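You operate a simulated robot arm through the tools that you are given. There is no shell and no other tool.

You run a simulated two-armed robot. Do the job below in one go: nothing can be reset, and whatever is moved stays where it is left.

TASK
Swap the tan core on the spindle for the blue roll.
Fine: the core goes in the grey tub; lock the yellow bar again. Where these are worked on the way, their far stop is far enough and under half their travel is too little: yellow bar.

Only the result counts: the job must be done as asked and must still hold three seconds after the hand-in. Knocking over, shifting, dropping, spilling or breaking anything else fails it.

THE ROBOT
Two 6-joint arms with fingered hands on one trunk that stands fixed in place. Base frame: the origin is at the foot of the trunk, x ahead of it, y to its left, z up. Units: mm, degrees, N and s.
The left shoulder is at [70, 168, 1244], the right one opposite. With the tool pointing down near the work surface each hand reaches from about 580 to 720 mm from the base axis, measured 20 degrees to its own side. Payload 4 kg a hand.
The tool frame of a hand sits at the grasp point between the pads (the TCP): z along the fingers, y along the line on which they close. The tips reach 26 mm beyond it. The gripper opens to 132 mm; its body begins 73 mm behind the TCP. The gripper is a hand of 3 fingers: y runs from the thumb to the fingers, the wrist lies at [0, 0, -224] in the tool frame, and closing takes about 1.5 s.
Orientation is told as [roll, pitch, yaw] about the base's x, y, z axes, in that order, counted from this pose: with the fingers straight down and closing along the base's y, the tool's x points along the base's -x, its y along +y and its z along -z.

THE INTERFACE
- The arms move only by the tool step_arm. It takes "left_series", "right_series" or both (then of equal length, played together; a hand with none holds still); each is a list of rows, each an object (a shift or turn left out is 0, a gripper value left out holds the last) with "offset": the shift along the tool's x, y, z in units of 20 mm (1.0 is 20 mm), a list of three; "rot": the turn, a rotation vector about the tool's x, y, z in units of 8 degrees (1.0 is 8 degrees), a list of three; "jaw": the gripper command, from -1 (shut) to 1 (fully open), values between in proportion. In form: [{"offset": [x, y, z], "rot": [wx, wy, wz], "jaw": jaw}, ...]. A call has 1 to 20 rows; each row shifts and turns the commanded pose from where the row before left it, along the tool's axes as they then stand. A call with a number of a shift or a turn outside -1 to 1 is refused whole. Rows are played at 5 a second. More than 50 mm and 8.6 degrees between two rows, or a gripper value outside its range, and nothing of the call is played. A pose out of reach is approached as far as the arm can. The call stops where the force on the tool passes 50 N (or 10 N more than at its start, if that is more) or the arm is blocked; 0.2 s more then pass. The fingers move at their own pace (about 108 mm/s each) and stop on an object; they squeeze with about 23 N. The grip force told is the motor's: it shows also when the fingers shut on nothing. Time passes only in rows, and 0.2 s behind the last, so rows that do not move let the fingers close. It gives the time, the measured TCP pose, the force on the tool (base axes), the opening and the grip force at its end, in the units of the frame above (readings bear some noise), with the torque about the TCP (base axes, N m) and any sound that the robot's microphone picked up.
- Cameras (640 x 400 px; columns grow to the right, rows downward): "scene" is now at [115.2, 54.5, 1468.1]; the picture's right is [0.64, -0.76, 0.00], its down [-0.49, -0.41, -0.77] and it looks along [0.59, 0.50, -0.64] (base axes); focal length 278 px, centre (320, 200). "left" rides on the left gripper at [-62, 3, -92] in its tool frame; the picture's right is [-0.05, -1.00, 0.00], its down [0.83, -0.04, -0.55] and it looks along [0.55, -0.03, 0.83] (tool axes); focal length 230 px, centre (320, 200). "right" rides on the right gripper at [61, 3, -92] in its tool frame; the picture's right is [-0.05, 1.00, 0.00], its down [-0.83, -0.04, -0.55] and it looks along [-0.55, -0.03, 0.83] (tool axes); focal length 230 px, centre (320, 200). There is no depth. A picture from a camera that has moved, and an enlarged one, comes with that camera's place and axes in the base frame and with its lens.
- capture(camera): a new picture of that camera. It takes no simulated time.
- raise_lower(by): slides the trunk up (or, below 0, down) by that many mm; the arms and the scene camera ride with it, the base frame stays. It gives what a move gives, with no picture.
- grasp_type(shape, hand): the hand has 3 fingers and takes this shape, open, in about a second: jaw (thumb against the fingers, like two jaws); tri (thumb and two fingers); tip (a fingertip pinch); poke (one finger out to press); point (the index stretched); flat (the hand flat); cup (the hand cupped); fist (a fist). The gripper value then closes the fingers along that shape, each until it touches; the sizes above hold for jaw. It gives what a move gives, with no picture.
- head_to(pan, tilt): turns the head with the scene camera to pan (to the left, within 86 degrees either way) and tilt (down, from -29 to 69), counted from straight ahead of the robot. It gives what a move gives.
- close_up(camera, box): a new picture of the part [left, top, right, bottom] of that camera's present view, enlarged. It takes no simulated time.
- job_done(): hands the job in; it is judged then, once.

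Places have to be worked out from the pictures, the camera data and where the tool is seen. Open the grippers and draw the arms clear of the work before you hand the job in, unless the task says otherwise.

The tools are called after "Request:" as name(argument=value, ...) on one line, values as JSON. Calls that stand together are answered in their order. step_arm: Moves the arms, as the interface text tells. Its arguments: {"type":"object","properties":{"left_series":{"type":"array","items":{"type":"object","properties":{"offset":{"type":"array","items":{"type":"number"}},"rot":{"type":"array","items":{"type":"number"}},"jaw":{"type":"number"}}}},"right_series":{"type":"array","items":{"type":"object","properties":{"offset":{"type":"array","items":{"type":"number"}},"rot":{"type":"array","items":{"type":"number"}},"jaw":{"type":"number"}}}}},"required":[]} The other tools are called the same way: raise_lower (by) moves the trunk up or down; grasp_type (shape, hand) gives the hand a shape; head_to (pan, tilt) turns the head that bears the scene camera; capture (camera) takes a picture; close_up (camera, box) takes an enlarged picture of a part of a camera's view; job_done () hands the job in.

At the start:

```text
time: 0.0
left_tool_pos: [257.1, 368.5, 1254.1]
left_tool_rot: [0.1, 0.0, 0.0]
left_wrist_force: [-0.2, -0.3, 0.1]
left_wrist_torque: [0.01, -0.03, 0.05]
left_opening: 131.9
left_gripper_force: 0.1
left_shape: jaw
right_tool_pos: [620.0, 15.6, 1221.1]
right_tool_rot: [0.0, 0.0, 0.1]
right_wrist_force: [-0.4, 0.1, 0.2]
right_wrist_torque: [0.01, 0.01, 0.0]
right_opening: 132.0
right_gripper_force: 0.0
right_shape: jaw
trunk travel left (down, up): [-690.0, 250.0]
head pan, tilt (commanded): [40.1, 39.4]
```

scene: 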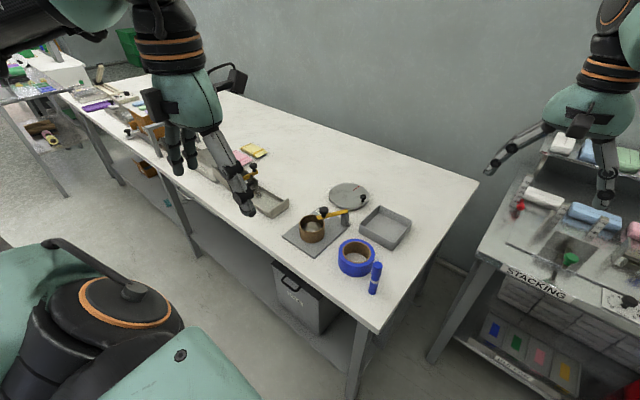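
right: 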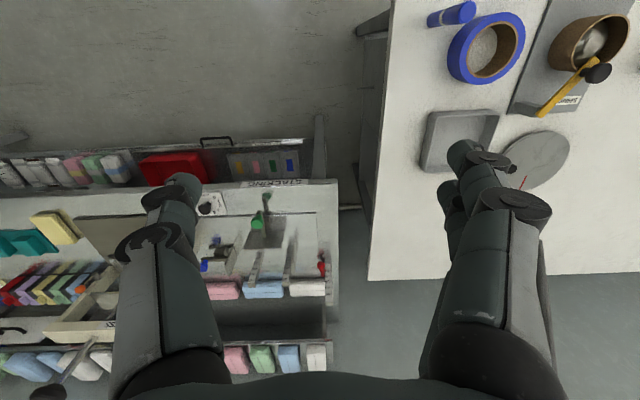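
left: 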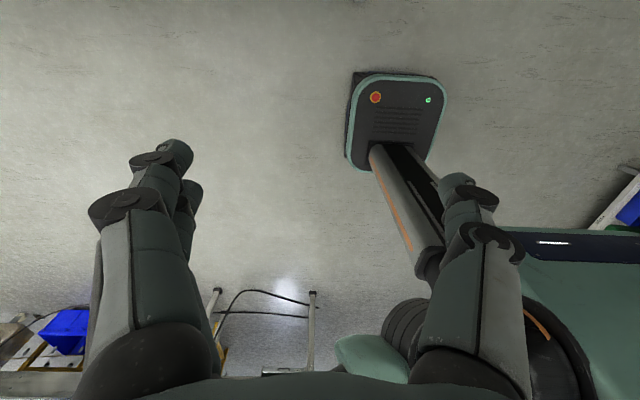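

The scene shows the spindle plate with the tan core and yellow bar, the blue roll, and the grey tub near the table's right end. I take enlarged views to work out places.

Request:
close_up(camera="scene", box=[260, 160, 430, 310])

Request:
close_up(camera="right", box=[380, 0, 640, 200])

```text
2.67 times, centred on (345, 235) of scene
camera zoom: at [115.2, 54.5, 1468.1], right [0.64, -0.76, 0.0], down [-0.49, -0.41, -0.77], along [0.59, 0.5, -0.64], focal length 742 px, centre (253, 107)
```

zoom: 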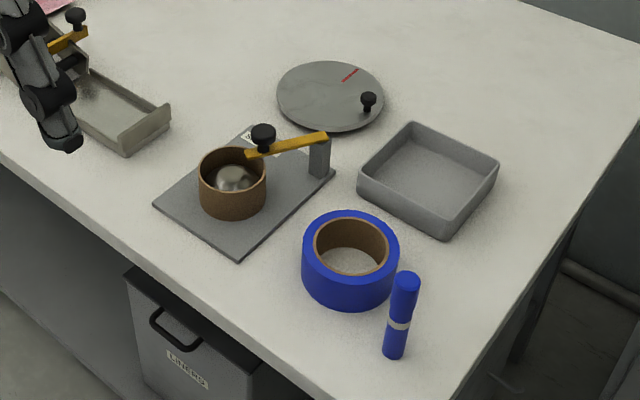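

```text
2.00 times, centred on (510, 100) of right
camera zoom: at [558.9, 20.3, 1312.8], right [0.05, 1.0, 0.0], down [0.83, -0.04, 0.55], along [0.55, -0.03, -0.83], focal length 460 px, centre (-60, 400)
```

zoom: 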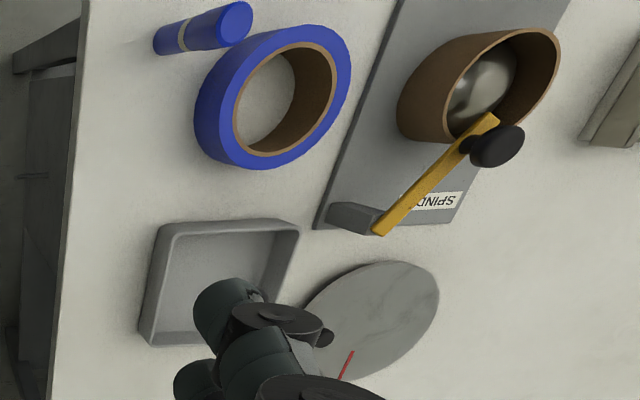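

The roll centre triangulates to about (575, 306) with its top near z 857, and the core centre to about (575, 472) with its top near z 869. I zoom in further on the spindle, bar and tub.

Request:
close_up(camera="scene", box=[295, 195, 359, 235])

Request:
close_up(camera="right", box=[512, 0, 640, 120])

Request:
close_up(camera="scene", box=[325, 200, 421, 300])

```text
10.00 times, centred on (327, 215) of scene
camera zoom: at [115.2, 54.5, 1468.1], right [0.64, -0.76, 0.0], down [-0.49, -0.41, -0.77], along [0.59, 0.5, -0.64], focal length 2781 px, centre (250, 50)
```

zoom: 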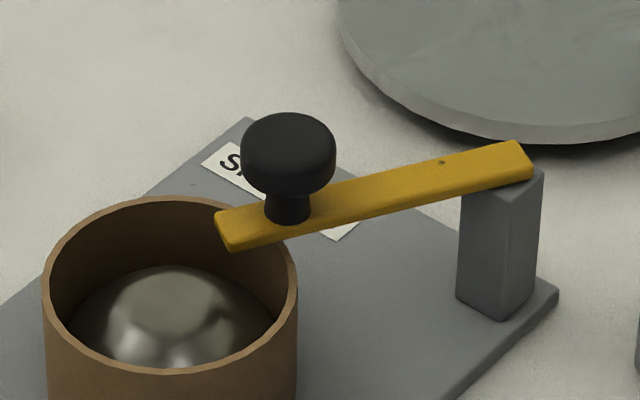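

```text
3.33 times, centred on (576, 60) of right
camera zoom: at [558.9, 20.3, 1312.8], right [0.05, 1.0, 0.0], down [0.83, -0.04, 0.55], along [0.55, -0.03, -0.83], focal length 767 px, centre (-533, 667)
```

zoom: 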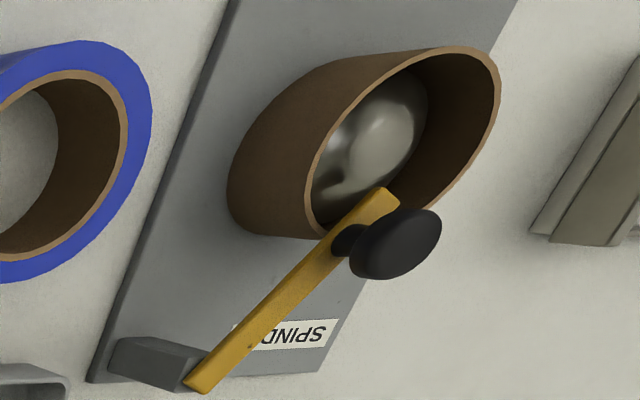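

```text
4.00 times, centred on (373, 250) of scene
camera zoom: at [115.2, 54.5, 1468.1], right [0.64, -0.76, 0.0], down [-0.49, -0.41, -0.77], along [0.59, 0.5, -0.64], focal length 1112 px, centre (108, 0)
```

zoom: 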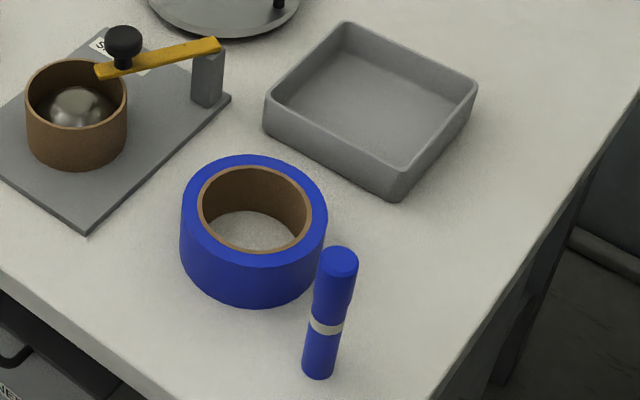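

The bar runs from about (684, 419) at the post to (596, 467) at z ≈ 873, and its black knob is near (614, 458, 905). The pen stands at about (524, 216) and must not be touched. I move the left hand high above the spindle to see from the far side how the bar is hinged.

Request:
step_arm(left_series=[{"offset": [-0.95, 0.16, 0.35], "jaw": 1}, {"offset": [-0.95, 0.16, 0.35]}, {"offset": [-0.95, 0.16, 0.35]}, {"offset": [-0.95, 0.16, 0.35]}, {"offset": [-0.95, 0.16, 0.35]}, {"offset": [-0.95, 0.16, 0.35]}, {"offset": [-0.95, 0.16, 0.35]}, {"offset": [-0.95, 0.16, 0.35]}, {"offset": [-0.95, 0.16, 0.35]}, {"offset": [-0.95, 0.16, 0.35]}, {"offset": [-0.95, 0.16, 0.35]}, {"offset": [-0.95, 0.16, 0.35]}, {"offset": [-0.95, 0.16, 0.35]}, {"offset": [-0.95, 0.16, 0.35]}, {"offset": [-0.95, 0.16, 0.35]}, {"offset": [-0.95, 0.16, 0.35]}, {"offset": [-0.95, 0.16, 0.35]}, {"offset": [-0.95, 0.16, 0.35]}])

```text
time: 3.8
left_tool_pos: [546.5, 470.7, 1113.4]
left_tool_rot: [-0.1, -0.1, 0.1]
left_wrist_force: [0.3, 0.4, -0.4]
left_wrist_torque: [0.0, 0.05, -0.02]
left_opening: 131.7
left_gripper_force: 0.0
left_shape: jaw
left hand out of reach, approached as far as the arm can: row 12, 13, 14, 15, 16, 17, 18
right_tool_pos: [620.0, 16.7, 1220.7]
right_tool_rot: [0.0, 0.1, 0.1]
right_wrist_force: [-0.4, 0.0, 0.2]
right_wrist_torque: [0.0, 0.01, 0.02]
right_opening: 131.8
right_gripper_force: 0.0
right_shape: jaw
trunk travel left (down, up): [-690.0, 250.0]
head pan, tilt (commanded): [40.1, 39.4]
```

The arm could not reach that far at this height. It stopped at (546, 471, 1113), directly above the spindle, so I look from here.

Request:
capture(camera="left")

Request:
capture(camera="scene")

```text
taken
camera left: at [607.6, 475.8, 1204.7], right [0.05, -1.0, 0.0], down [-0.83, -0.04, 0.55], along [-0.55, -0.03, -0.83], focal length 230 px, centre (320, 200)
```

left: 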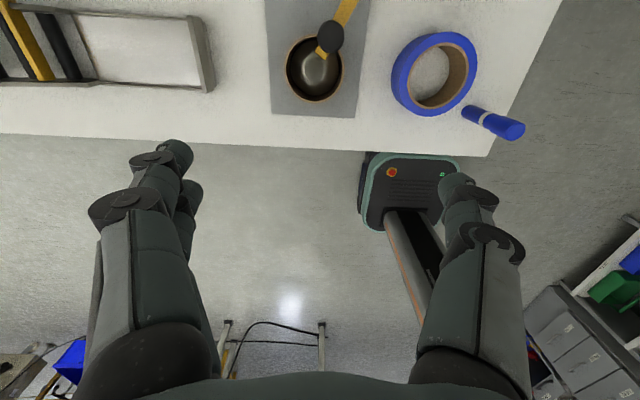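

```text
taken
camera scene: at [116.0, 55.0, 1468.0], right [0.64, -0.76, 0.0], down [-0.49, -0.41, -0.77], along [0.59, 0.5, -0.64], focal length 278 px, centre (320, 200)
```

scene: 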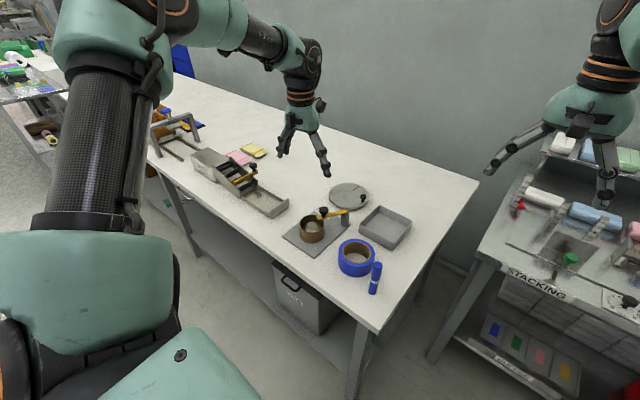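

The spindle is at the top of this view. I enlarge that part for a precise overhead fix.

Request:
close_up(camera="left", box=[250, 0, 410, 120])

Request:
close_up(camera="left", box=[360, 0, 560, 160])

```text
3.33 times, centred on (330, 60) of left
camera zoom: at [607.6, 475.8, 1204.7], right [0.05, -1.0, 0.0], down [-0.83, -0.04, 0.55], along [-0.55, -0.03, -0.83], focal length 767 px, centre (287, 667)
```

zoom: 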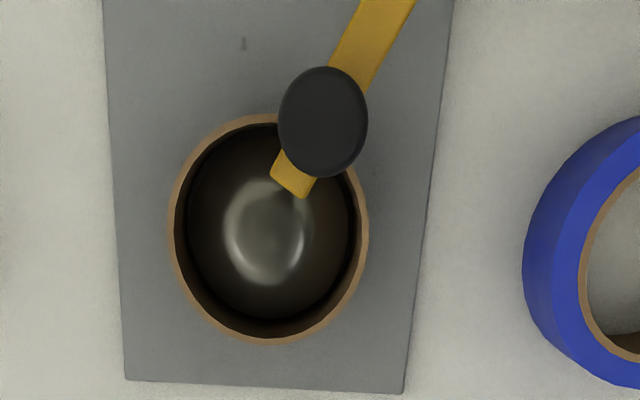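

```text
2.50 times, centred on (460, 80) of left
camera zoom: at [607.6, 475.8, 1204.7], right [0.05, -1.0, 0.0], down [-0.83, -0.04, 0.55], along [-0.55, -0.03, -0.83], focal length 575 px, centre (-30, 500)
```

zoom: 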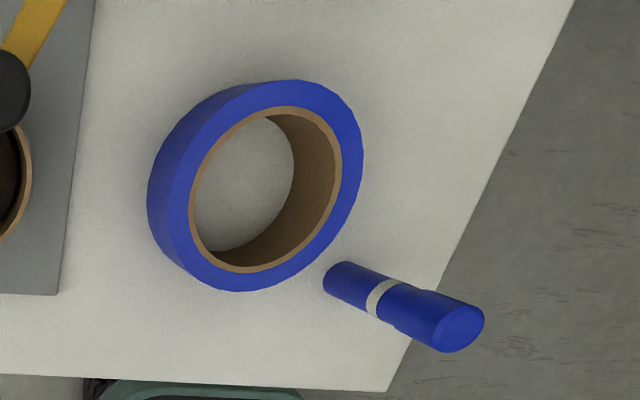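

Correcting for perspective, I get core ≈ (580, 481) with top z ≈ 855, roll ≈ (580, 313) with top z ≈ 843, and knob head ≈ (618, 463, 901). I lower the left hand and yaw it by -31.6° so that it closes across the bar, then check the reach.

Request:
step_arm(left_series=[{"offset": [0, 0, 1], "rot": [0, 0, 0.9875], "jaw": 0.1}, {"offset": [0, 0, 1], "rot": [0, 0, 0.9875]}, {"offset": [0, 0, 1], "rot": [0, 0, 0.9875]}, {"offset": [0, 0, 1], "rot": [0, 0, 0.9875]}, {"offset": [0, 0, 1]}])

```text
time: 5.0
left_tool_pos: [544.0, 470.0, 1013.3]
left_tool_rot: [0.0, 0.0, -31.8]
left_wrist_force: [0.5, 0.3, 0.0]
left_wrist_torque: [0.02, 0.04, -0.01]
left_opening: 73.1
left_gripper_force: 0.1
left_shape: jaw
right_tool_pos: [620.3, 16.4, 1219.9]
right_tool_rot: [0.1, 0.1, 0.1]
right_wrist_force: [-0.4, -0.4, -0.8]
right_wrist_torque: [0.01, 0.02, 0.0]
right_opening: 131.7
right_gripper_force: 0.1
right_shape: jaw
trunk travel left (down, up): [-690.0, 250.0]
head pan, tilt (commanded): [40.1, 39.4]
```

The commanded pose resets to the measured one, so I can plan from (544, 470, 1013). I move over the knob at about z 960 and look.

Request:
step_arm(left_series=[{"offset": [-0.83, 0.41, 0.66]}, {"offset": [-0.83, 0.41, 0.66]}, {"offset": [-0.83, 0.41, 0.66]}, {"offset": [-0.83, 0.41, 0.66]}])

Request:
capture(camera="left")

Request:
close_up(camera="scene", box=[260, 160, 430, 310])

```text
time: 6.0
left_tool_pos: [568.5, 495.9, 964.3]
left_tool_rot: [0.0, -0.1, -31.6]
left_wrist_force: [-0.2, 0.3, 0.2]
left_wrist_torque: [-0.02, 0.0, 0.01]
left_opening: 73.3
left_gripper_force: 0.1
left_shape: jaw
left hand out of reach, approached as far as the arm can: row 1, 2, 3, 4
right_tool_pos: [620.4, 16.8, 1220.2]
right_tool_rot: [0.0, 0.1, 0.0]
right_wrist_force: [-0.1, 0.6, 1.1]
right_wrist_torque: [0.02, 0.0, 0.02]
right_opening: 131.8
right_gripper_force: 0.1
right_shape: jaw
trunk travel left (down, up): [-690.0, 250.0]
head pan, tilt (commanded): [40.1, 39.4]
```

```text
taken
camera left: at [622.3, 467.7, 1055.9], right [-0.48, -0.88, 0.0], down [-0.73, 0.4, 0.55], along [-0.48, 0.27, -0.83], focal length 230 px, centre (320, 200)
```

left: 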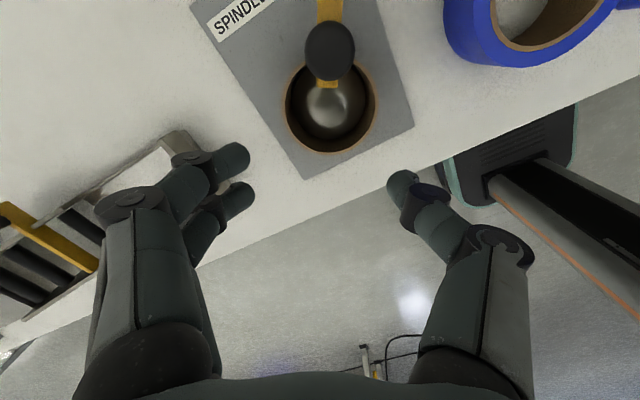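

```text
2.67 times, centred on (345, 235) of scene
camera zoom: at [116.3, 55.0, 1468.0], right [0.64, -0.76, 0.0], down [-0.49, -0.41, -0.77], along [0.59, 0.5, -0.64], focal length 742 px, centre (253, 107)
```

zoom: 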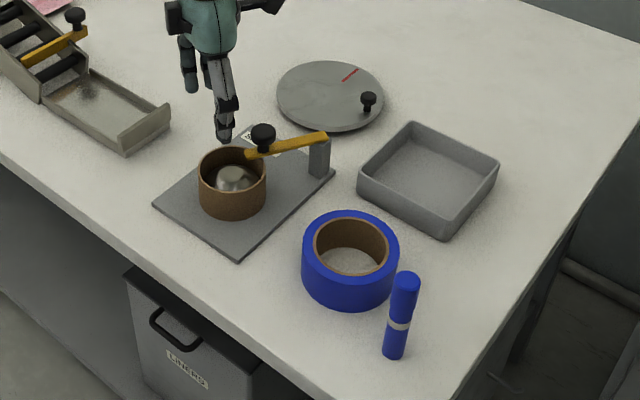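

A straight-down hand runs out of reach at about 600 mm from the shoulder. I turn the yaw back to 0 and tilt the fingers about 15° outward so the wrist stays closer, then hover above the knob.

Request:
step_arm(left_series=[{"rot": [0, 0, -0.9875]}, {"rot": [0, 0, -0.9875]}, {"rot": [0, 0, -0.9875]}, {"rot": [0, 0, -0.9875]}, {"rot": [0, -0.9375, 0]}, {"rot": [0, -0.9375, 0]}, {"offset": [-0.735, -0.548, 0.443]}, {"offset": [-0.735, -0.548, 0.443]}, {"offset": [-0.735, -0.548, 0.443]}])

Request:
capture(camera="left")

Request:
close_up(camera="scene", box=[260, 160, 430, 310])

```text
time: 8.0
left_tool_pos: [605.5, 469.9, 953.4]
left_tool_rot: [0.0, -15.2, -0.2]
left_wrist_force: [-0.3, -0.3, 0.0]
left_wrist_torque: [-0.03, -0.01, 0.02]
left_opening: 73.3
left_gripper_force: 0.0
left_shape: jaw
left hand out of reach, approached as far as the arm can: row 9
right_tool_pos: [618.9, 16.9, 1220.7]
right_tool_rot: [0.1, 0.0, 0.1]
right_wrist_force: [-0.9, -0.7, 0.3]
right_wrist_torque: [-0.02, -0.02, -0.03]
right_opening: 131.7
right_gripper_force: 0.1
right_shape: jaw
trunk travel left (down, up): [-690.0, 250.0]
head pan, tilt (commanded): [40.1, 39.4]
```

```text
taken
camera left: at [641.0, 475.2, 1057.6], right [0.05, -1.0, 0.01], down [-0.95, -0.04, 0.32], along [-0.32, -0.03, -0.95], focal length 230 px, centre (320, 200)
```

left: 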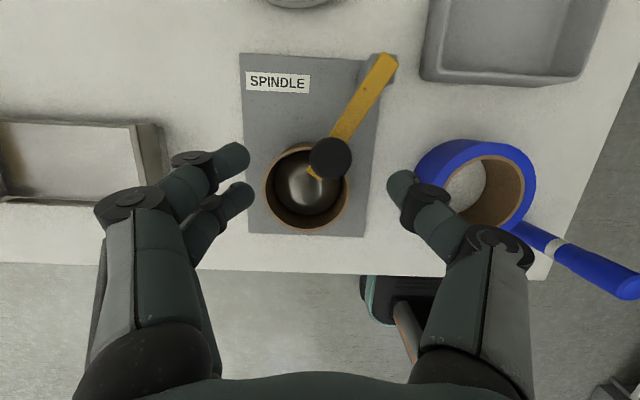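

```text
2.67 times, centred on (345, 235) of scene
camera zoom: at [114.4, 55.0, 1468.2], right [0.65, -0.76, 0.0], down [-0.48, -0.41, -0.77], along [0.59, 0.5, -0.64], focal length 742 px, centre (253, 107)
```

zoom: 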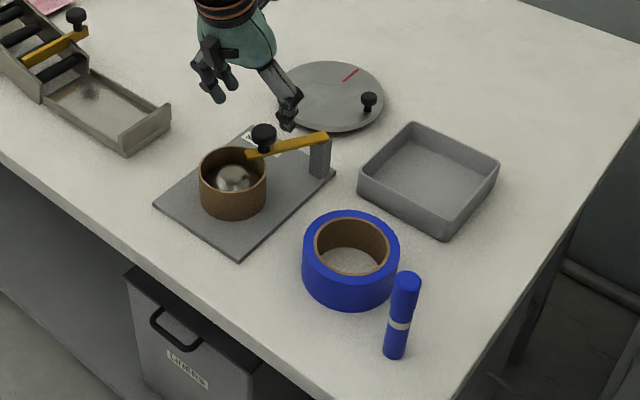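

This near-overhead view shows the plate, bar, post, tub and roll together. I enlarge it for accurate positions.

Request:
close_up(camera="left", box=[230, 40, 420, 250])

Request:
close_up(camera="left", box=[380, 0, 640, 160])

Request:
close_up(camera="left", box=[330, 40, 410, 120])

```text
1.90 times, centred on (325, 145) of left
camera zoom: at [641.0, 475.2, 1057.6], right [0.05, -1.0, 0.01], down [-0.95, -0.04, 0.32], along [-0.32, -0.03, -0.95], focal length 438 px, centre (310, 305)
```

zoom: 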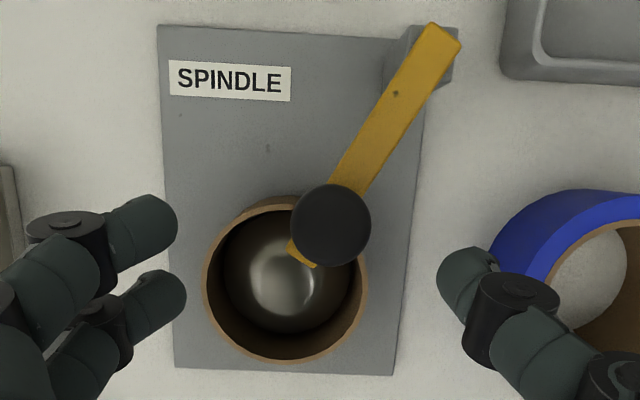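

```text
2.46 times, centred on (510, 80) of left
camera zoom: at [641.0, 475.2, 1057.6], right [0.05, -1.0, 0.01], down [-0.95, -0.04, 0.32], along [-0.32, -0.03, -0.95], focal length 566 px, centre (-148, 495)
```

zoom: 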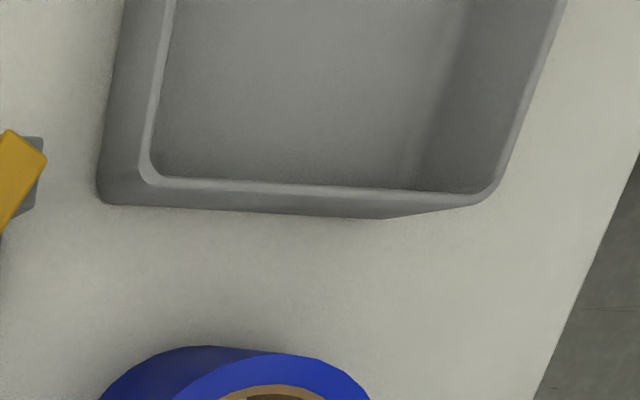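

```text
5.00 times, centred on (370, 80) of left
camera zoom: at [641.0, 475.2, 1057.6], right [0.05, -1.0, 0.01], down [-0.95, -0.04, 0.32], along [-0.32, -0.03, -0.95], focal length 1150 px, centre (70, 800)
```

zoom: 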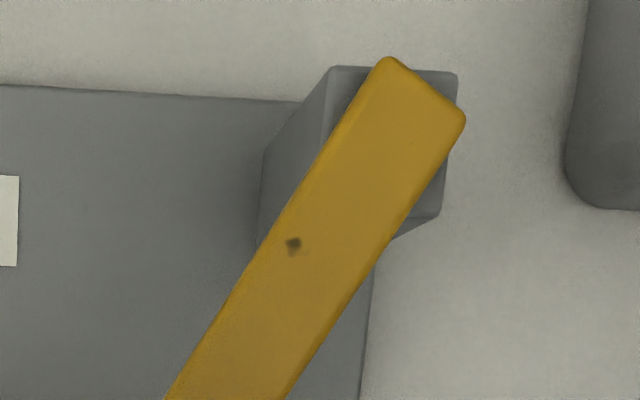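

The bar lies on top of the post, so it should swing about a vertical axis near (683, 427). The tub spans about x 690–816 and y 248–376 with its rim near z 835, and the table is at z ≈ 797. I add tilt to about 23° and try again to reach above the knob.

Request:
step_arm(left_series=[{"offset": [0.5, 0, -0.2]}, {"rot": [0, -1, 0]}, {"offset": [-0.6, 0, 0.2]}, {"offset": [-0.6, -0.25, 0.2]}])

```text
time: 9.0
left_tool_pos: [621.0, 463.6, 957.9]
left_tool_rot: [0.0, -23.0, 0.0]
left_wrist_force: [0.1, -0.9, -0.5]
left_wrist_torque: [-0.02, 0.03, 0.01]
left_opening: 73.2
left_gripper_force: 0.0
left_shape: jaw
right_tool_pos: [621.1, 15.5, 1219.4]
right_tool_rot: [0.2, 0.1, 0.0]
right_wrist_force: [-1.0, -0.3, -0.4]
right_wrist_torque: [-0.02, 0.02, 0.03]
right_opening: 131.6
right_gripper_force: 0.0
right_shape: jaw
trunk travel left (down, up): [-690.0, 250.0]
head pan, tilt (commanded): [40.1, 39.4]
```

The hand now hovers at (621, 464, 958), right over the knob. I check the alignment with the hand camera before descending.

Request:
capture(camera="left")

Request:
close_up(camera="scene", box=[260, 140, 400, 240])

```text
taken
camera left: at [642.1, 468.8, 1064.5], right [0.05, -1.0, 0.02], down [-0.98, -0.04, 0.19], along [-0.19, -0.03, -0.98], focal length 230 px, centre (320, 200)
```

left: 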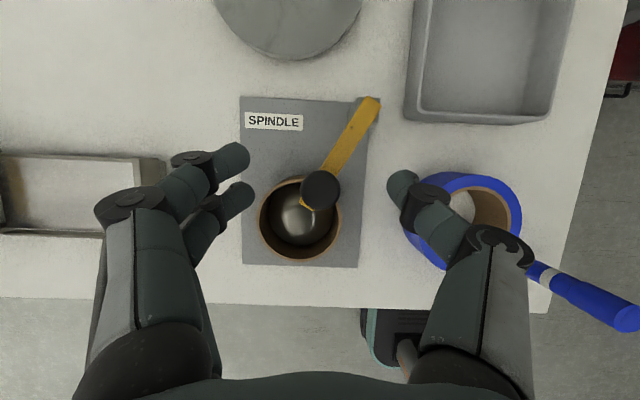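

```text
4.00 times, centred on (330, 190) of scene
camera zoom: at [116.3, 53.6, 1468.1], right [0.64, -0.76, 0.0], down [-0.49, -0.41, -0.77], along [0.59, 0.5, -0.64], focal length 1112 px, centre (280, 240)
```

zoom: 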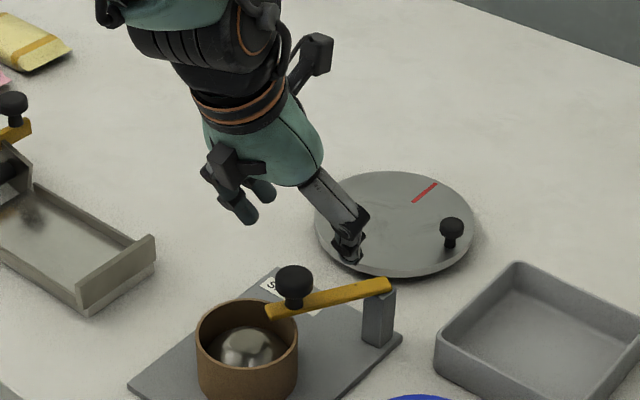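

The knob shows at (619, 464.5), centred between thumb and fingers. I descend to z ≈ 902 around the knob head, with the jaw open.

Request:
step_arm(left_series=[{"offset": [0.4, 0.02, 0.84]}, {"offset": [0.4, 0.02, 0.84]}, {"offset": [0.4, 0.02, 0.84]}])

Request:
capture(camera="left")

Request:
close_up(camera="scene", box=[260, 140, 400, 240])

```text
time: 9.8
left_tool_pos: [617.4, 465.7, 901.0]
left_tool_rot: [0.1, -23.1, -0.1]
left_wrist_force: [0.2, 0.4, -0.4]
left_wrist_torque: [0.0, -0.02, 0.0]
left_opening: 72.9
left_gripper_force: 0.1
left_shape: jaw
right_tool_pos: [618.8, 16.9, 1220.1]
right_tool_rot: [-0.1, 0.1, 0.2]
right_wrist_force: [0.1, -0.7, -0.2]
right_wrist_torque: [0.0, 0.01, 0.0]
right_opening: 131.4
right_gripper_force: 0.1
right_shape: jaw
trunk travel left (down, up): [-690.0, 250.0]
head pan, tilt (commanded): [40.1, 39.4]
```

```text
taken
camera left: at [638.0, 470.9, 1008.6], right [0.05, -1.0, 0.02], down [-0.98, -0.04, 0.19], along [-0.18, -0.03, -0.98], focal length 230 px, centre (320, 200)
```

left: 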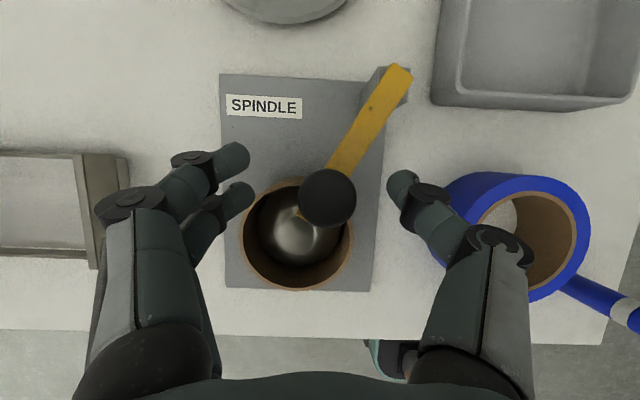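

```text
4.00 times, centred on (330, 190) of scene
camera zoom: at [115.3, 54.9, 1468.1], right [0.64, -0.76, 0.0], down [-0.49, -0.41, -0.77], along [0.59, 0.5, -0.64], focal length 1112 px, centre (280, 240)
```

zoom: 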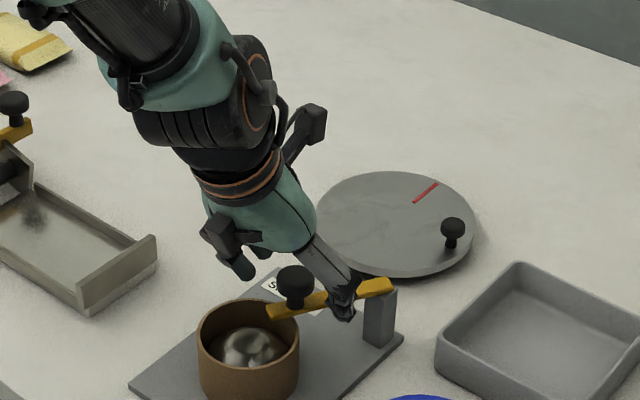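

The knob sits between the thumb and fingers with no contact force. I close the jaw on it.

Request:
step_arm(left_series=[{"jaw": -1}, {"jaw": -1}, {"jaw": -1}, {"jaw": -1}, {"jaw": -1}])

Request:
capture(camera="left")

```text
time: 11.0
left_tool_pos: [617.4, 465.8, 899.6]
left_tool_rot: [0.1, -22.9, -0.1]
left_wrist_force: [2.8, -2.6, -6.1]
left_wrist_torque: [0.13, -0.01, -0.08]
left_opening: 13.5
left_gripper_force: 23.0
left_shape: jaw
right_tool_pos: [622.5, 16.1, 1218.6]
right_tool_rot: [0.0, 0.1, 0.0]
right_wrist_force: [-0.9, -0.2, -0.1]
right_wrist_torque: [-0.01, 0.01, -0.01]
right_opening: 131.8
right_gripper_force: 0.0
right_shape: jaw
trunk travel left (down, up): [-690.0, 250.0]
head pan, tilt (commanded): [40.1, 39.4]
```

```text
taken
camera left: at [638.8, 470.2, 1007.5], right [0.05, -1.0, 0.02], down [-0.98, -0.04, 0.19], along [-0.19, -0.03, -0.98], focal length 230 px, centre (320, 200)
```

left: 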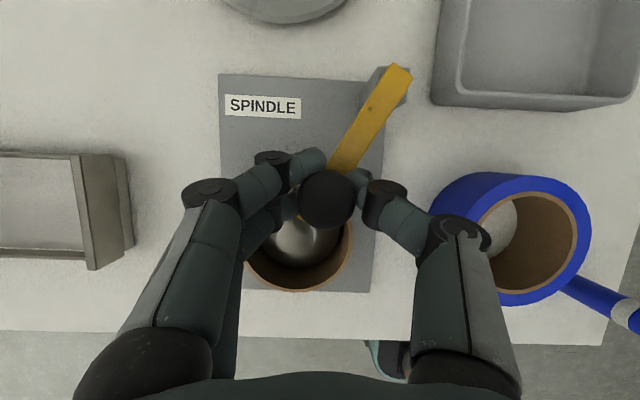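

The fingers hold the knob's neck at 13.5 mm opening. I test the swing gently with 5 mm counter-clockwise and read the force.

Request:
step_arm(left_series=[{"offset": [0.115, -0.216, -0.049]}, {"offset": [0, 0, 0]}])

```text
time: 11.6
left_tool_pos: [616.5, 464.9, 900.1]
left_tool_rot: [0.1, -23.0, -0.1]
left_wrist_force: [7.8, 6.4, -3.6]
left_wrist_torque: [0.35, -0.06, -0.02]
left_opening: 12.3
left_gripper_force: 23.2
left_shape: jaw
right_tool_pos: [621.9, 18.1, 1218.6]
right_tool_rot: [0.0, 0.1, 0.1]
right_wrist_force: [-0.1, -0.1, 0.3]
right_wrist_torque: [0.01, -0.03, 0.0]
right_opening: 132.2
right_gripper_force: 0.0
right_shape: jaw
trunk travel left (down, up): [-690.0, 250.0]
head pan, tilt (commanded): [40.1, 39.4]
```

It was resisted: the knob moved about 1 mm and the force rose by about 10 N along the tangent. I return and test 5 mm in the clockwise direction.

Request:
step_arm(left_series=[{"offset": [-0.115, 0.216, 0.049]}, {"offset": [-0.115, 0.216, 0.049]}, {"offset": [0, 0, 0]}])

```text
time: 12.4
left_tool_pos: [621.0, 468.7, 900.1]
left_tool_rot: [0.0, -22.7, -0.1]
left_wrist_force: [1.5, -6.0, -9.7]
left_wrist_torque: [0.03, -0.05, -0.25]
left_opening: 11.9
left_gripper_force: 23.1
left_shape: jaw
right_tool_pos: [621.4, 15.6, 1218.6]
right_tool_rot: [0.0, 0.2, 0.0]
right_wrist_force: [0.0, 1.2, 0.3]
right_wrist_torque: [0.0, 0.02, -0.01]
right_opening: 131.8
right_gripper_force: 0.0
right_shape: jaw
trunk travel left (down, up): [-690.0, 250.0]
head pan, tilt (commanded): [40.1, 39.4]
```

The knob moved about 4.6 mm clockwise with little added force. I continue clockwise another 10 mm.

Request:
step_arm(left_series=[{"offset": [-0.12, 0.21, 0.05]}, {"offset": [-0.125, 0.205, 0.053]}, {"offset": [0, 0, 0]}])

Request:
capture(camera="left")

```text
time: 13.2
left_tool_pos: [628.6, 479.4, 898.8]
left_tool_rot: [0.1, -22.8, -0.1]
left_wrist_force: [5.5, -9.0, -13.0]
left_wrist_torque: [-0.05, -0.05, -0.19]
left_opening: 11.5
left_gripper_force: 23.3
left_shape: jaw
right_tool_pos: [621.9, 15.6, 1219.2]
right_tool_rot: [0.2, 0.2, 0.0]
right_wrist_force: [-0.4, -0.9, -0.1]
right_wrist_torque: [0.0, -0.02, 0.04]
right_opening: 131.8
right_gripper_force: 0.0
right_shape: jaw
trunk travel left (down, up): [-690.0, 250.0]
head pan, tilt (commanded): [40.1, 39.4]
```

```text
taken
camera left: at [649.8, 482.7, 1008.0], right [0.05, -1.0, 0.02], down [-0.98, -0.04, 0.19], along [-0.19, -0.03, -0.98], focal length 230 px, centre (320, 200)
```

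left: 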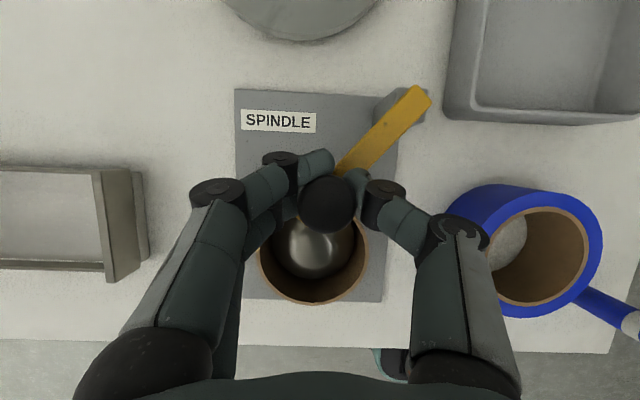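

The bar swings clockwise: the knob has turned about 11° around the post with only about 10 N of force. I follow the arc, tilting the hand a little more each row to stay within reach.

Request:
step_arm(left_series=[{"offset": [-0.187, 0.27, 0.149], "rot": [0, -0.375, 0]}, {"offset": [-0.205, 0.245, 0.172], "rot": [0, -0.375, 0]}, {"offset": [0, 0, 0]}])

Request:
capture(camera="left")

```text
time: 14.0
left_tool_pos: [637.6, 487.8, 898.5]
left_tool_rot: [0.2, -28.9, -0.1]
left_wrist_force: [3.8, -11.4, -6.8]
left_wrist_torque: [-0.02, 0.12, -0.3]
left_opening: 11.3
left_gripper_force: 23.2
left_shape: jaw
right_tool_pos: [622.4, 15.1, 1218.5]
right_tool_rot: [0.1, 0.1, 0.0]
right_wrist_force: [0.4, -0.1, -0.2]
right_wrist_torque: [0.02, -0.01, -0.01]
right_opening: 131.8
right_gripper_force: 0.0
right_shape: jaw
trunk travel left (down, up): [-690.0, 250.0]
head pan, tilt (commanded): [40.1, 39.4]
```

```text
taken
camera left: at [647.4, 492.1, 1008.3], right [0.04, -1.0, 0.02], down [-1.0, -0.04, 0.08], along [-0.08, -0.03, -1.0], focal length 230 px, centre (320, 200)
```

left: 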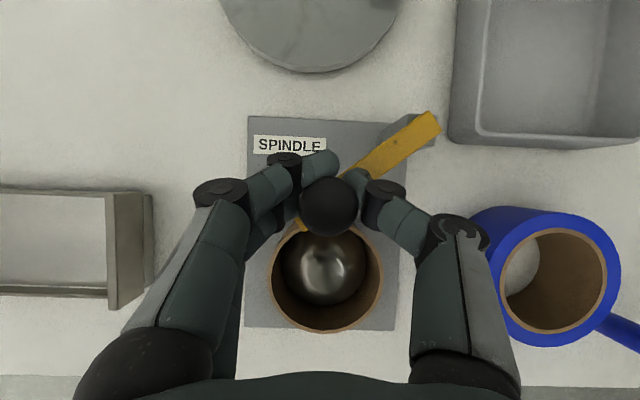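

The bar keeps swinging. The remaining force is mainly radial because I pull slightly too far out, so I correct inward and continue along the arc.

Request:
step_arm(left_series=[{"offset": [-0.318, 0.115, 0.199], "rot": [0, -0.375, 0]}, {"offset": [-0.239, 0.195, 0.175], "rot": [0, -0.375, 0]}, {"offset": [-0.248, 0.155, 0.204], "rot": [0, -0.375, 0]}, {"offset": [0, 0, 0]}])

Request:
capture(camera="left")

```text
time: 15.0
left_tool_pos: [663.6, 503.3, 919.9]
left_tool_rot: [0.0, -37.4, 0.2]
left_wrist_force: [-0.6, -0.9, -0.6]
left_wrist_torque: [-0.01, -0.03, 0.0]
left_opening: 6.8
left_gripper_force: 22.9
left_shape: jaw
left hand out of reach, approached as far as the arm can: row 2, 3
right_tool_pos: [617.1, 15.4, 1220.4]
right_tool_rot: [0.1, -0.1, -0.1]
right_wrist_force: [0.1, -1.0, -0.8]
right_wrist_torque: [-0.01, -0.01, -0.03]
right_opening: 131.8
right_gripper_force: 0.0
right_shape: jaw
trunk travel left (down, up): [-690.0, 250.0]
head pan, tilt (commanded): [40.1, 39.4]
```

```text
taken
camera left: at [656.0, 507.9, 1029.6], right [0.04, -1.0, 0.03], down [-1.0, -0.05, -0.06], along [0.06, -0.03, -1.0], focal length 230 px, centre (320, 200)
```

left: 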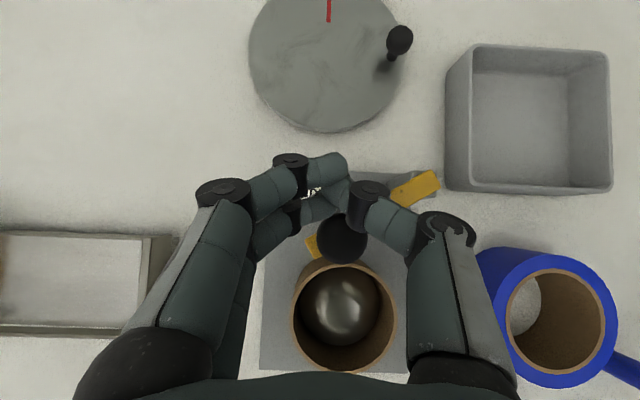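

The reach ended and the fingers slid off the knob. The knob now stands near (643, 490), so the bar has swung about 27°. I withdraw upward along the tool axis, then I will lower the trunk, because the limit behaves like a sphere of about 570 mm around the shoulder.

Request:
step_arm(left_series=[{"offset": [-0.607, 0, -0.794]}, {"offset": [-0.607, 0, -0.794]}, {"offset": [0.13, 0, -0.98]}, {"offset": [0.13, 0, -0.98]}, {"offset": [0.13, 0, -0.98]}, {"offset": [0.13, 0, -0.98]}, {"offset": [0.13, 0, -0.98]}, {"offset": [0.13, 0, -0.98]}, {"offset": [0.13, 0, -0.98]}, {"offset": [0.13, 0, -0.98]}])

Request:
capture(camera="scene")

Request:
capture(camera="left")

```text
time: 17.2
left_tool_pos: [547.3, 505.4, 1068.5]
left_tool_rot: [0.1, -38.0, -0.1]
left_wrist_force: [0.7, 0.7, -0.5]
left_wrist_torque: [-0.01, -0.03, -0.03]
left_opening: 6.7
left_gripper_force: 23.1
left_shape: jaw
right_tool_pos: [617.4, 18.7, 1221.0]
right_tool_rot: [0.0, 0.1, 0.1]
right_wrist_force: [-0.5, 0.8, 0.0]
right_wrist_torque: [-0.01, 0.02, -0.02]
right_opening: 131.9
right_gripper_force: 0.0
right_shape: jaw
trunk travel left (down, up): [-690.0, 250.0]
head pan, tilt (commanded): [40.1, 39.4]
```

```text
taken
camera scene: at [113.7, 56.8, 1468.2], right [0.64, -0.76, 0.0], down [-0.48, -0.41, -0.77], along [0.59, 0.5, -0.64], focal length 278 px, centre (320, 200)
```

scene: 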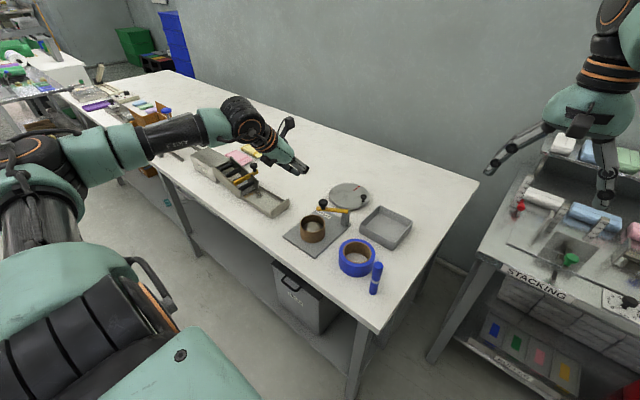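

```text
taken
camera left: at [540.4, 508.4, 1177.5], right [0.04, -1.0, 0.03], down [-1.0, -0.04, -0.08], along [0.08, -0.03, -1.0], focal length 230 px, centre (320, 200)
```

left: 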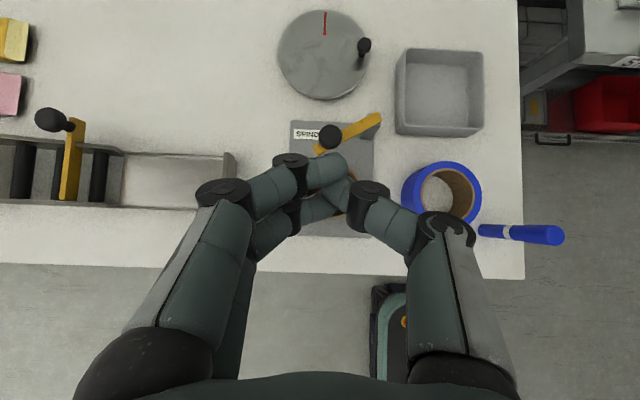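

The bar now lies about 28° open. I lower the trunk by 140 mm so that the shoulder is level with the working wrist height; the closed hand stays above everything at z ≈ 928.

Request:
raise_lower(by=-140)

Request:
capture(camera="scene")

Request:
capture(camera="right")

```text
time: 18.9
left_tool_pos: [549.4, 502.2, 928.4]
left_tool_rot: [0.1, -37.9, -0.1]
left_wrist_force: [0.3, 0.2, -0.4]
left_wrist_torque: [0.0, -0.02, 0.0]
left_opening: 6.6
left_gripper_force: 23.2
left_shape: jaw
right_tool_pos: [619.9, 16.9, 1079.4]
right_tool_rot: [0.1, 0.0, 0.0]
right_wrist_force: [0.0, 0.9, -0.4]
right_wrist_torque: [-0.03, 0.01, -0.01]
right_opening: 131.7
right_gripper_force: 0.0
right_shape: jaw
trunk travel left (down, up): [-550.0, 390.0]
head pan, tilt (commanded): [40.1, 39.4]
```

```text
taken
camera scene: at [115.0, 54.5, 1328.2], right [0.64, -0.76, 0.0], down [-0.49, -0.41, -0.77], along [0.59, 0.5, -0.64], focal length 278 px, centre (320, 200)
```

scene: 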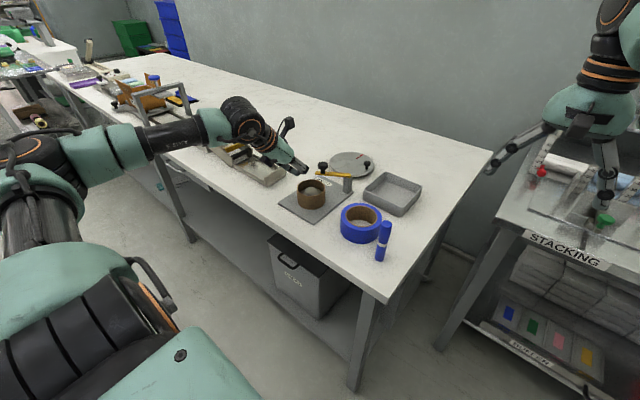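

```text
taken
camera right: at [558.8, 20.3, 1173.0], right [0.05, 1.0, 0.0], down [0.83, -0.04, 0.56], along [0.55, -0.03, -0.83], focal length 230 px, centre (320, 200)
```

right: 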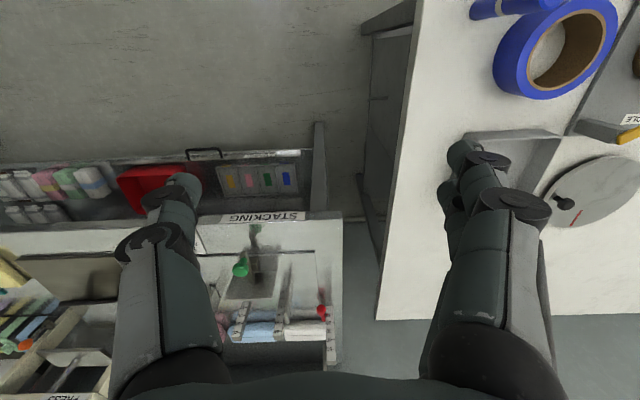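

Nothing is near either hand after lowering. I tilt the closed hand to about 48° and bring it behind the knob, on the robot side, at head height ready to push the bar outward.

Request:
step_arm(left_series=[{"rot": [0, -0.631, 0]}, {"rot": [0, -0.631, 0]}, {"offset": [-0.686, -0.425, 0.762]}, {"offset": [-0.686, -0.425, 0.762]}, {"offset": [0.483, 0, 0.435]}])

Request:
capture(camera="left")

Request:
close_up(camera="scene", box=[220, 100, 400, 220])

```text
time: 20.1
left_tool_pos: [603.3, 434.9, 910.3]
left_tool_rot: [0.1, -48.2, -0.1]
left_wrist_force: [-0.3, 0.8, 0.3]
left_wrist_torque: [0.01, -0.02, -0.01]
left_opening: 6.6
left_gripper_force: 22.4
left_shape: jaw
left hand out of reach, approached as far as the arm can: row 1, 2
right_tool_pos: [620.1, 16.8, 1080.6]
right_tool_rot: [0.0, 0.0, 0.0]
right_wrist_force: [0.4, -0.1, 0.1]
right_wrist_torque: [0.0, -0.02, 0.0]
right_opening: 131.8
right_gripper_force: 0.2
right_shape: jaw
trunk travel left (down, up): [-550.0, 390.0]
head pan, tilt (commanded): [40.1, 39.4]
```

```text
taken
camera left: at [576.3, 439.0, 1016.3], right [0.03, -1.0, 0.04], down [-0.97, -0.04, -0.25], along [0.25, -0.03, -0.97], focal length 230 px, centre (320, 200)
```

left: 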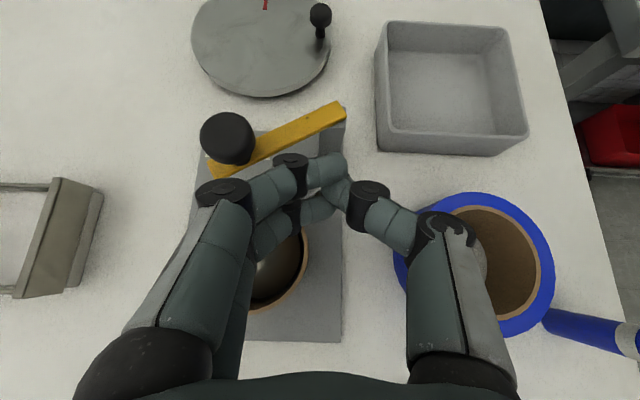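

```text
3.33 times, centred on (310, 160) of scene
camera zoom: at [114.0, 55.3, 1328.3], right [0.64, -0.76, 0.0], down [-0.48, -0.41, -0.77], along [0.59, 0.5, -0.63], focal length 927 px, centre (353, 333)
```

zoom: 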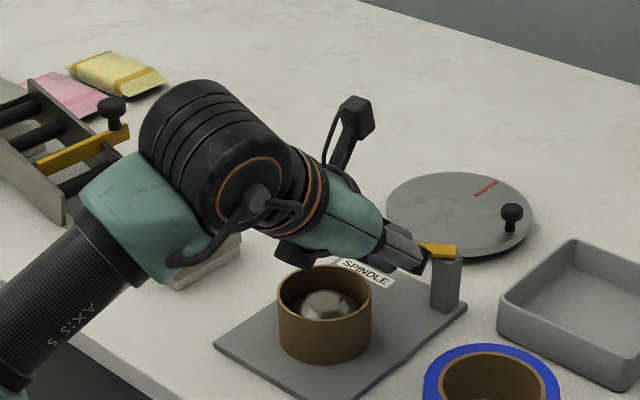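

The re-tilt drifted the hand to y ≈ 435, beside the knob. I back off 22 mm, then slide it to y ≈ 483 so that it is straight behind the knob at (642, 489).

Request:
step_arm(left_series=[{"offset": [0.736, 0, -0.817]}, {"offset": [0, 0.8, 0]}, {"offset": [0, 0.8, 0]}, {"offset": [0, 0.8, 0]}])

Request:
capture(camera="left")

```text
time: 21.1
left_tool_pos: [580.2, 483.2, 909.1]
left_tool_rot: [0.0, -48.2, 0.0]
left_wrist_force: [0.6, 0.4, -0.1]
left_wrist_torque: [0.01, 0.01, 0.01]
left_opening: 6.9
left_gripper_force: 23.2
left_shape: jaw
right_tool_pos: [619.4, 16.8, 1080.0]
right_tool_rot: [-0.1, 0.1, 0.2]
right_wrist_force: [-0.1, 0.0, 0.2]
right_wrist_torque: [0.01, -0.02, 0.02]
right_opening: 131.8
right_gripper_force: 0.0
right_shape: jaw
trunk travel left (down, up): [-550.0, 390.0]
head pan, tilt (commanded): [40.1, 39.4]
```

```text
taken
camera left: at [554.2, 487.5, 1015.4], right [0.03, -1.0, 0.04], down [-0.97, -0.04, -0.25], along [0.25, -0.03, -0.97], focal length 230 px, centre (320, 200)
```

left: 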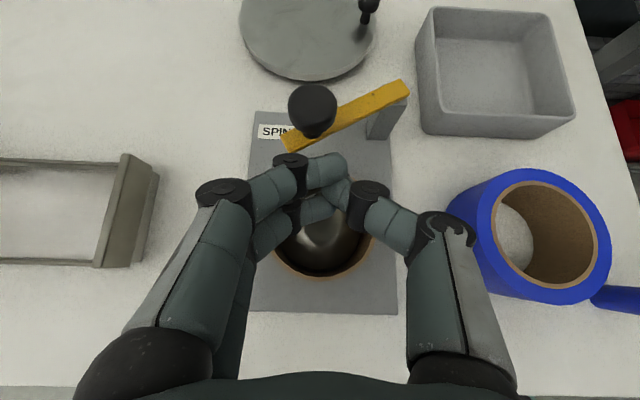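

The hand is now squarely behind the knob and reachable. I lower 8 mm and push straight outward along +x.

Request:
step_arm(left_series=[{"offset": [0.297, 0, 0.268]}, {"offset": [-0.335, 0, 0.372]}, {"offset": [-0.335, 0, 0.372]}, {"offset": [-0.335, 0, 0.372]}, {"offset": [-0.335, 0, 0.372]}, {"offset": [0, 0, 0]}])

Request:
capture(camera="left")

```text
time: 22.5
left_tool_pos: [621.8, 482.9, 901.7]
left_tool_rot: [0.1, -48.2, 0.0]
left_wrist_force: [0.1, 0.7, 0.1]
left_wrist_torque: [0.01, 0.0, 0.02]
left_opening: 6.8
left_gripper_force: 23.2
left_shape: jaw
right_tool_pos: [619.6, 17.9, 1079.6]
right_tool_rot: [0.0, 0.0, 0.1]
right_wrist_force: [0.1, -0.1, -0.5]
right_wrist_torque: [0.0, 0.0, -0.01]
right_opening: 131.9
right_gripper_force: 0.0
right_shape: jaw
trunk travel left (down, up): [-550.0, 390.0]
head pan, tilt (commanded): [40.1, 39.4]
```

```text
taken
camera left: at [594.5, 486.6, 1007.1], right [0.03, -1.0, 0.04], down [-0.97, -0.04, -0.25], along [0.25, -0.03, -0.97], focal length 230 px, centre (320, 200)
```

left: 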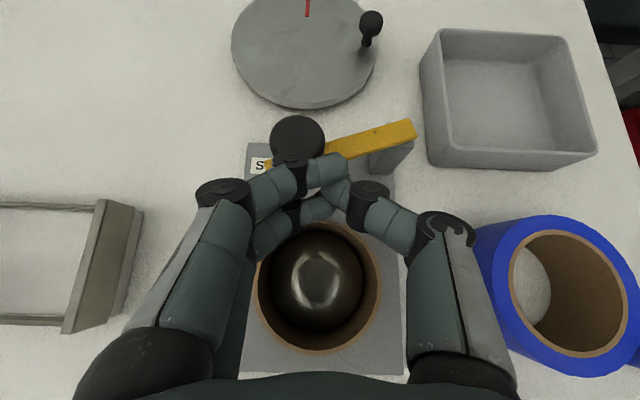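

The knob is being pushed freely: it is now near (656, 496), about 39° open, and the force is near zero. I keep pushing along +x.

Request:
step_arm(left_series=[{"offset": [-0.335, 0, 0.372]}, {"offset": [-0.335, 0, 0.372]}, {"offset": [-0.335, 0, 0.372]}, {"offset": [0, 0, 0]}])

Request:
capture(camera="left")

```text
time: 23.5
left_tool_pos: [652.0, 483.0, 901.2]
left_tool_rot: [0.1, -48.1, -0.1]
left_wrist_force: [-0.3, -0.1, -0.2]
left_wrist_torque: [0.0, 0.01, 0.02]
left_opening: 6.8
left_gripper_force: 22.7
left_shape: jaw
right_tool_pos: [619.9, 16.8, 1079.6]
right_tool_rot: [0.1, 0.0, 0.1]
right_wrist_force: [-0.6, 0.3, -0.2]
right_wrist_torque: [0.01, 0.01, 0.01]
right_opening: 131.9
right_gripper_force: 0.0
right_shape: jaw
trunk travel left (down, up): [-550.0, 390.0]
head pan, tilt (commanded): [40.1, 39.4]
```

```text
taken
camera left: at [624.7, 487.3, 1007.6], right [0.03, -1.0, 0.04], down [-0.97, -0.04, -0.25], along [0.25, -0.03, -0.97], focal length 230 px, centre (320, 200)
```

left: 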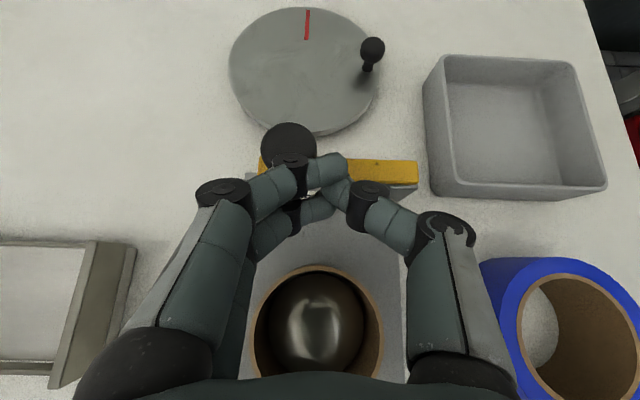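

The bar is now about 60° open and still free. I push on in steps until it reaches a stop.

Request:
step_arm(left_series=[{"offset": [-0.335, 0, 0.372]}, {"offset": [-0.335, 0, 0.372]}, {"offset": [-0.335, 0, 0.372]}, {"offset": [0, 0, 0]}])

Request:
capture(camera="left")

```text
time: 24.5
left_tool_pos: [682.6, 482.3, 903.4]
left_tool_rot: [0.3, -48.3, -0.2]
left_wrist_force: [-2.7, -2.1, 7.8]
left_wrist_torque: [0.0, -0.11, -0.01]
left_opening: 6.6
left_gripper_force: 23.0
left_shape: jaw
right_tool_pos: [617.3, 15.9, 1080.5]
right_tool_rot: [0.0, -0.2, 0.0]
right_wrist_force: [0.5, -0.4, 0.0]
right_wrist_torque: [0.01, 0.0, 0.0]
right_opening: 131.8
right_gripper_force: 0.2
right_shape: jaw
trunk travel left (down, up): [-550.0, 390.0]
head pan, tilt (commanded): [40.1, 39.4]
```

```text
taken
camera left: at [654.7, 486.2, 1010.4], right [0.03, -1.0, 0.04], down [-0.97, -0.04, -0.25], along [0.25, -0.03, -0.97], focal length 230 px, centre (320, 200)
```

left: 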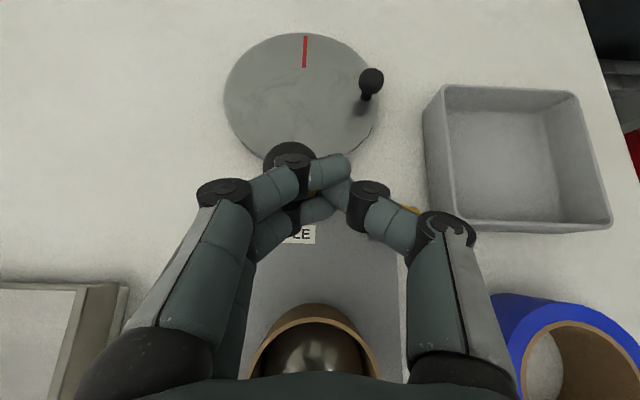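

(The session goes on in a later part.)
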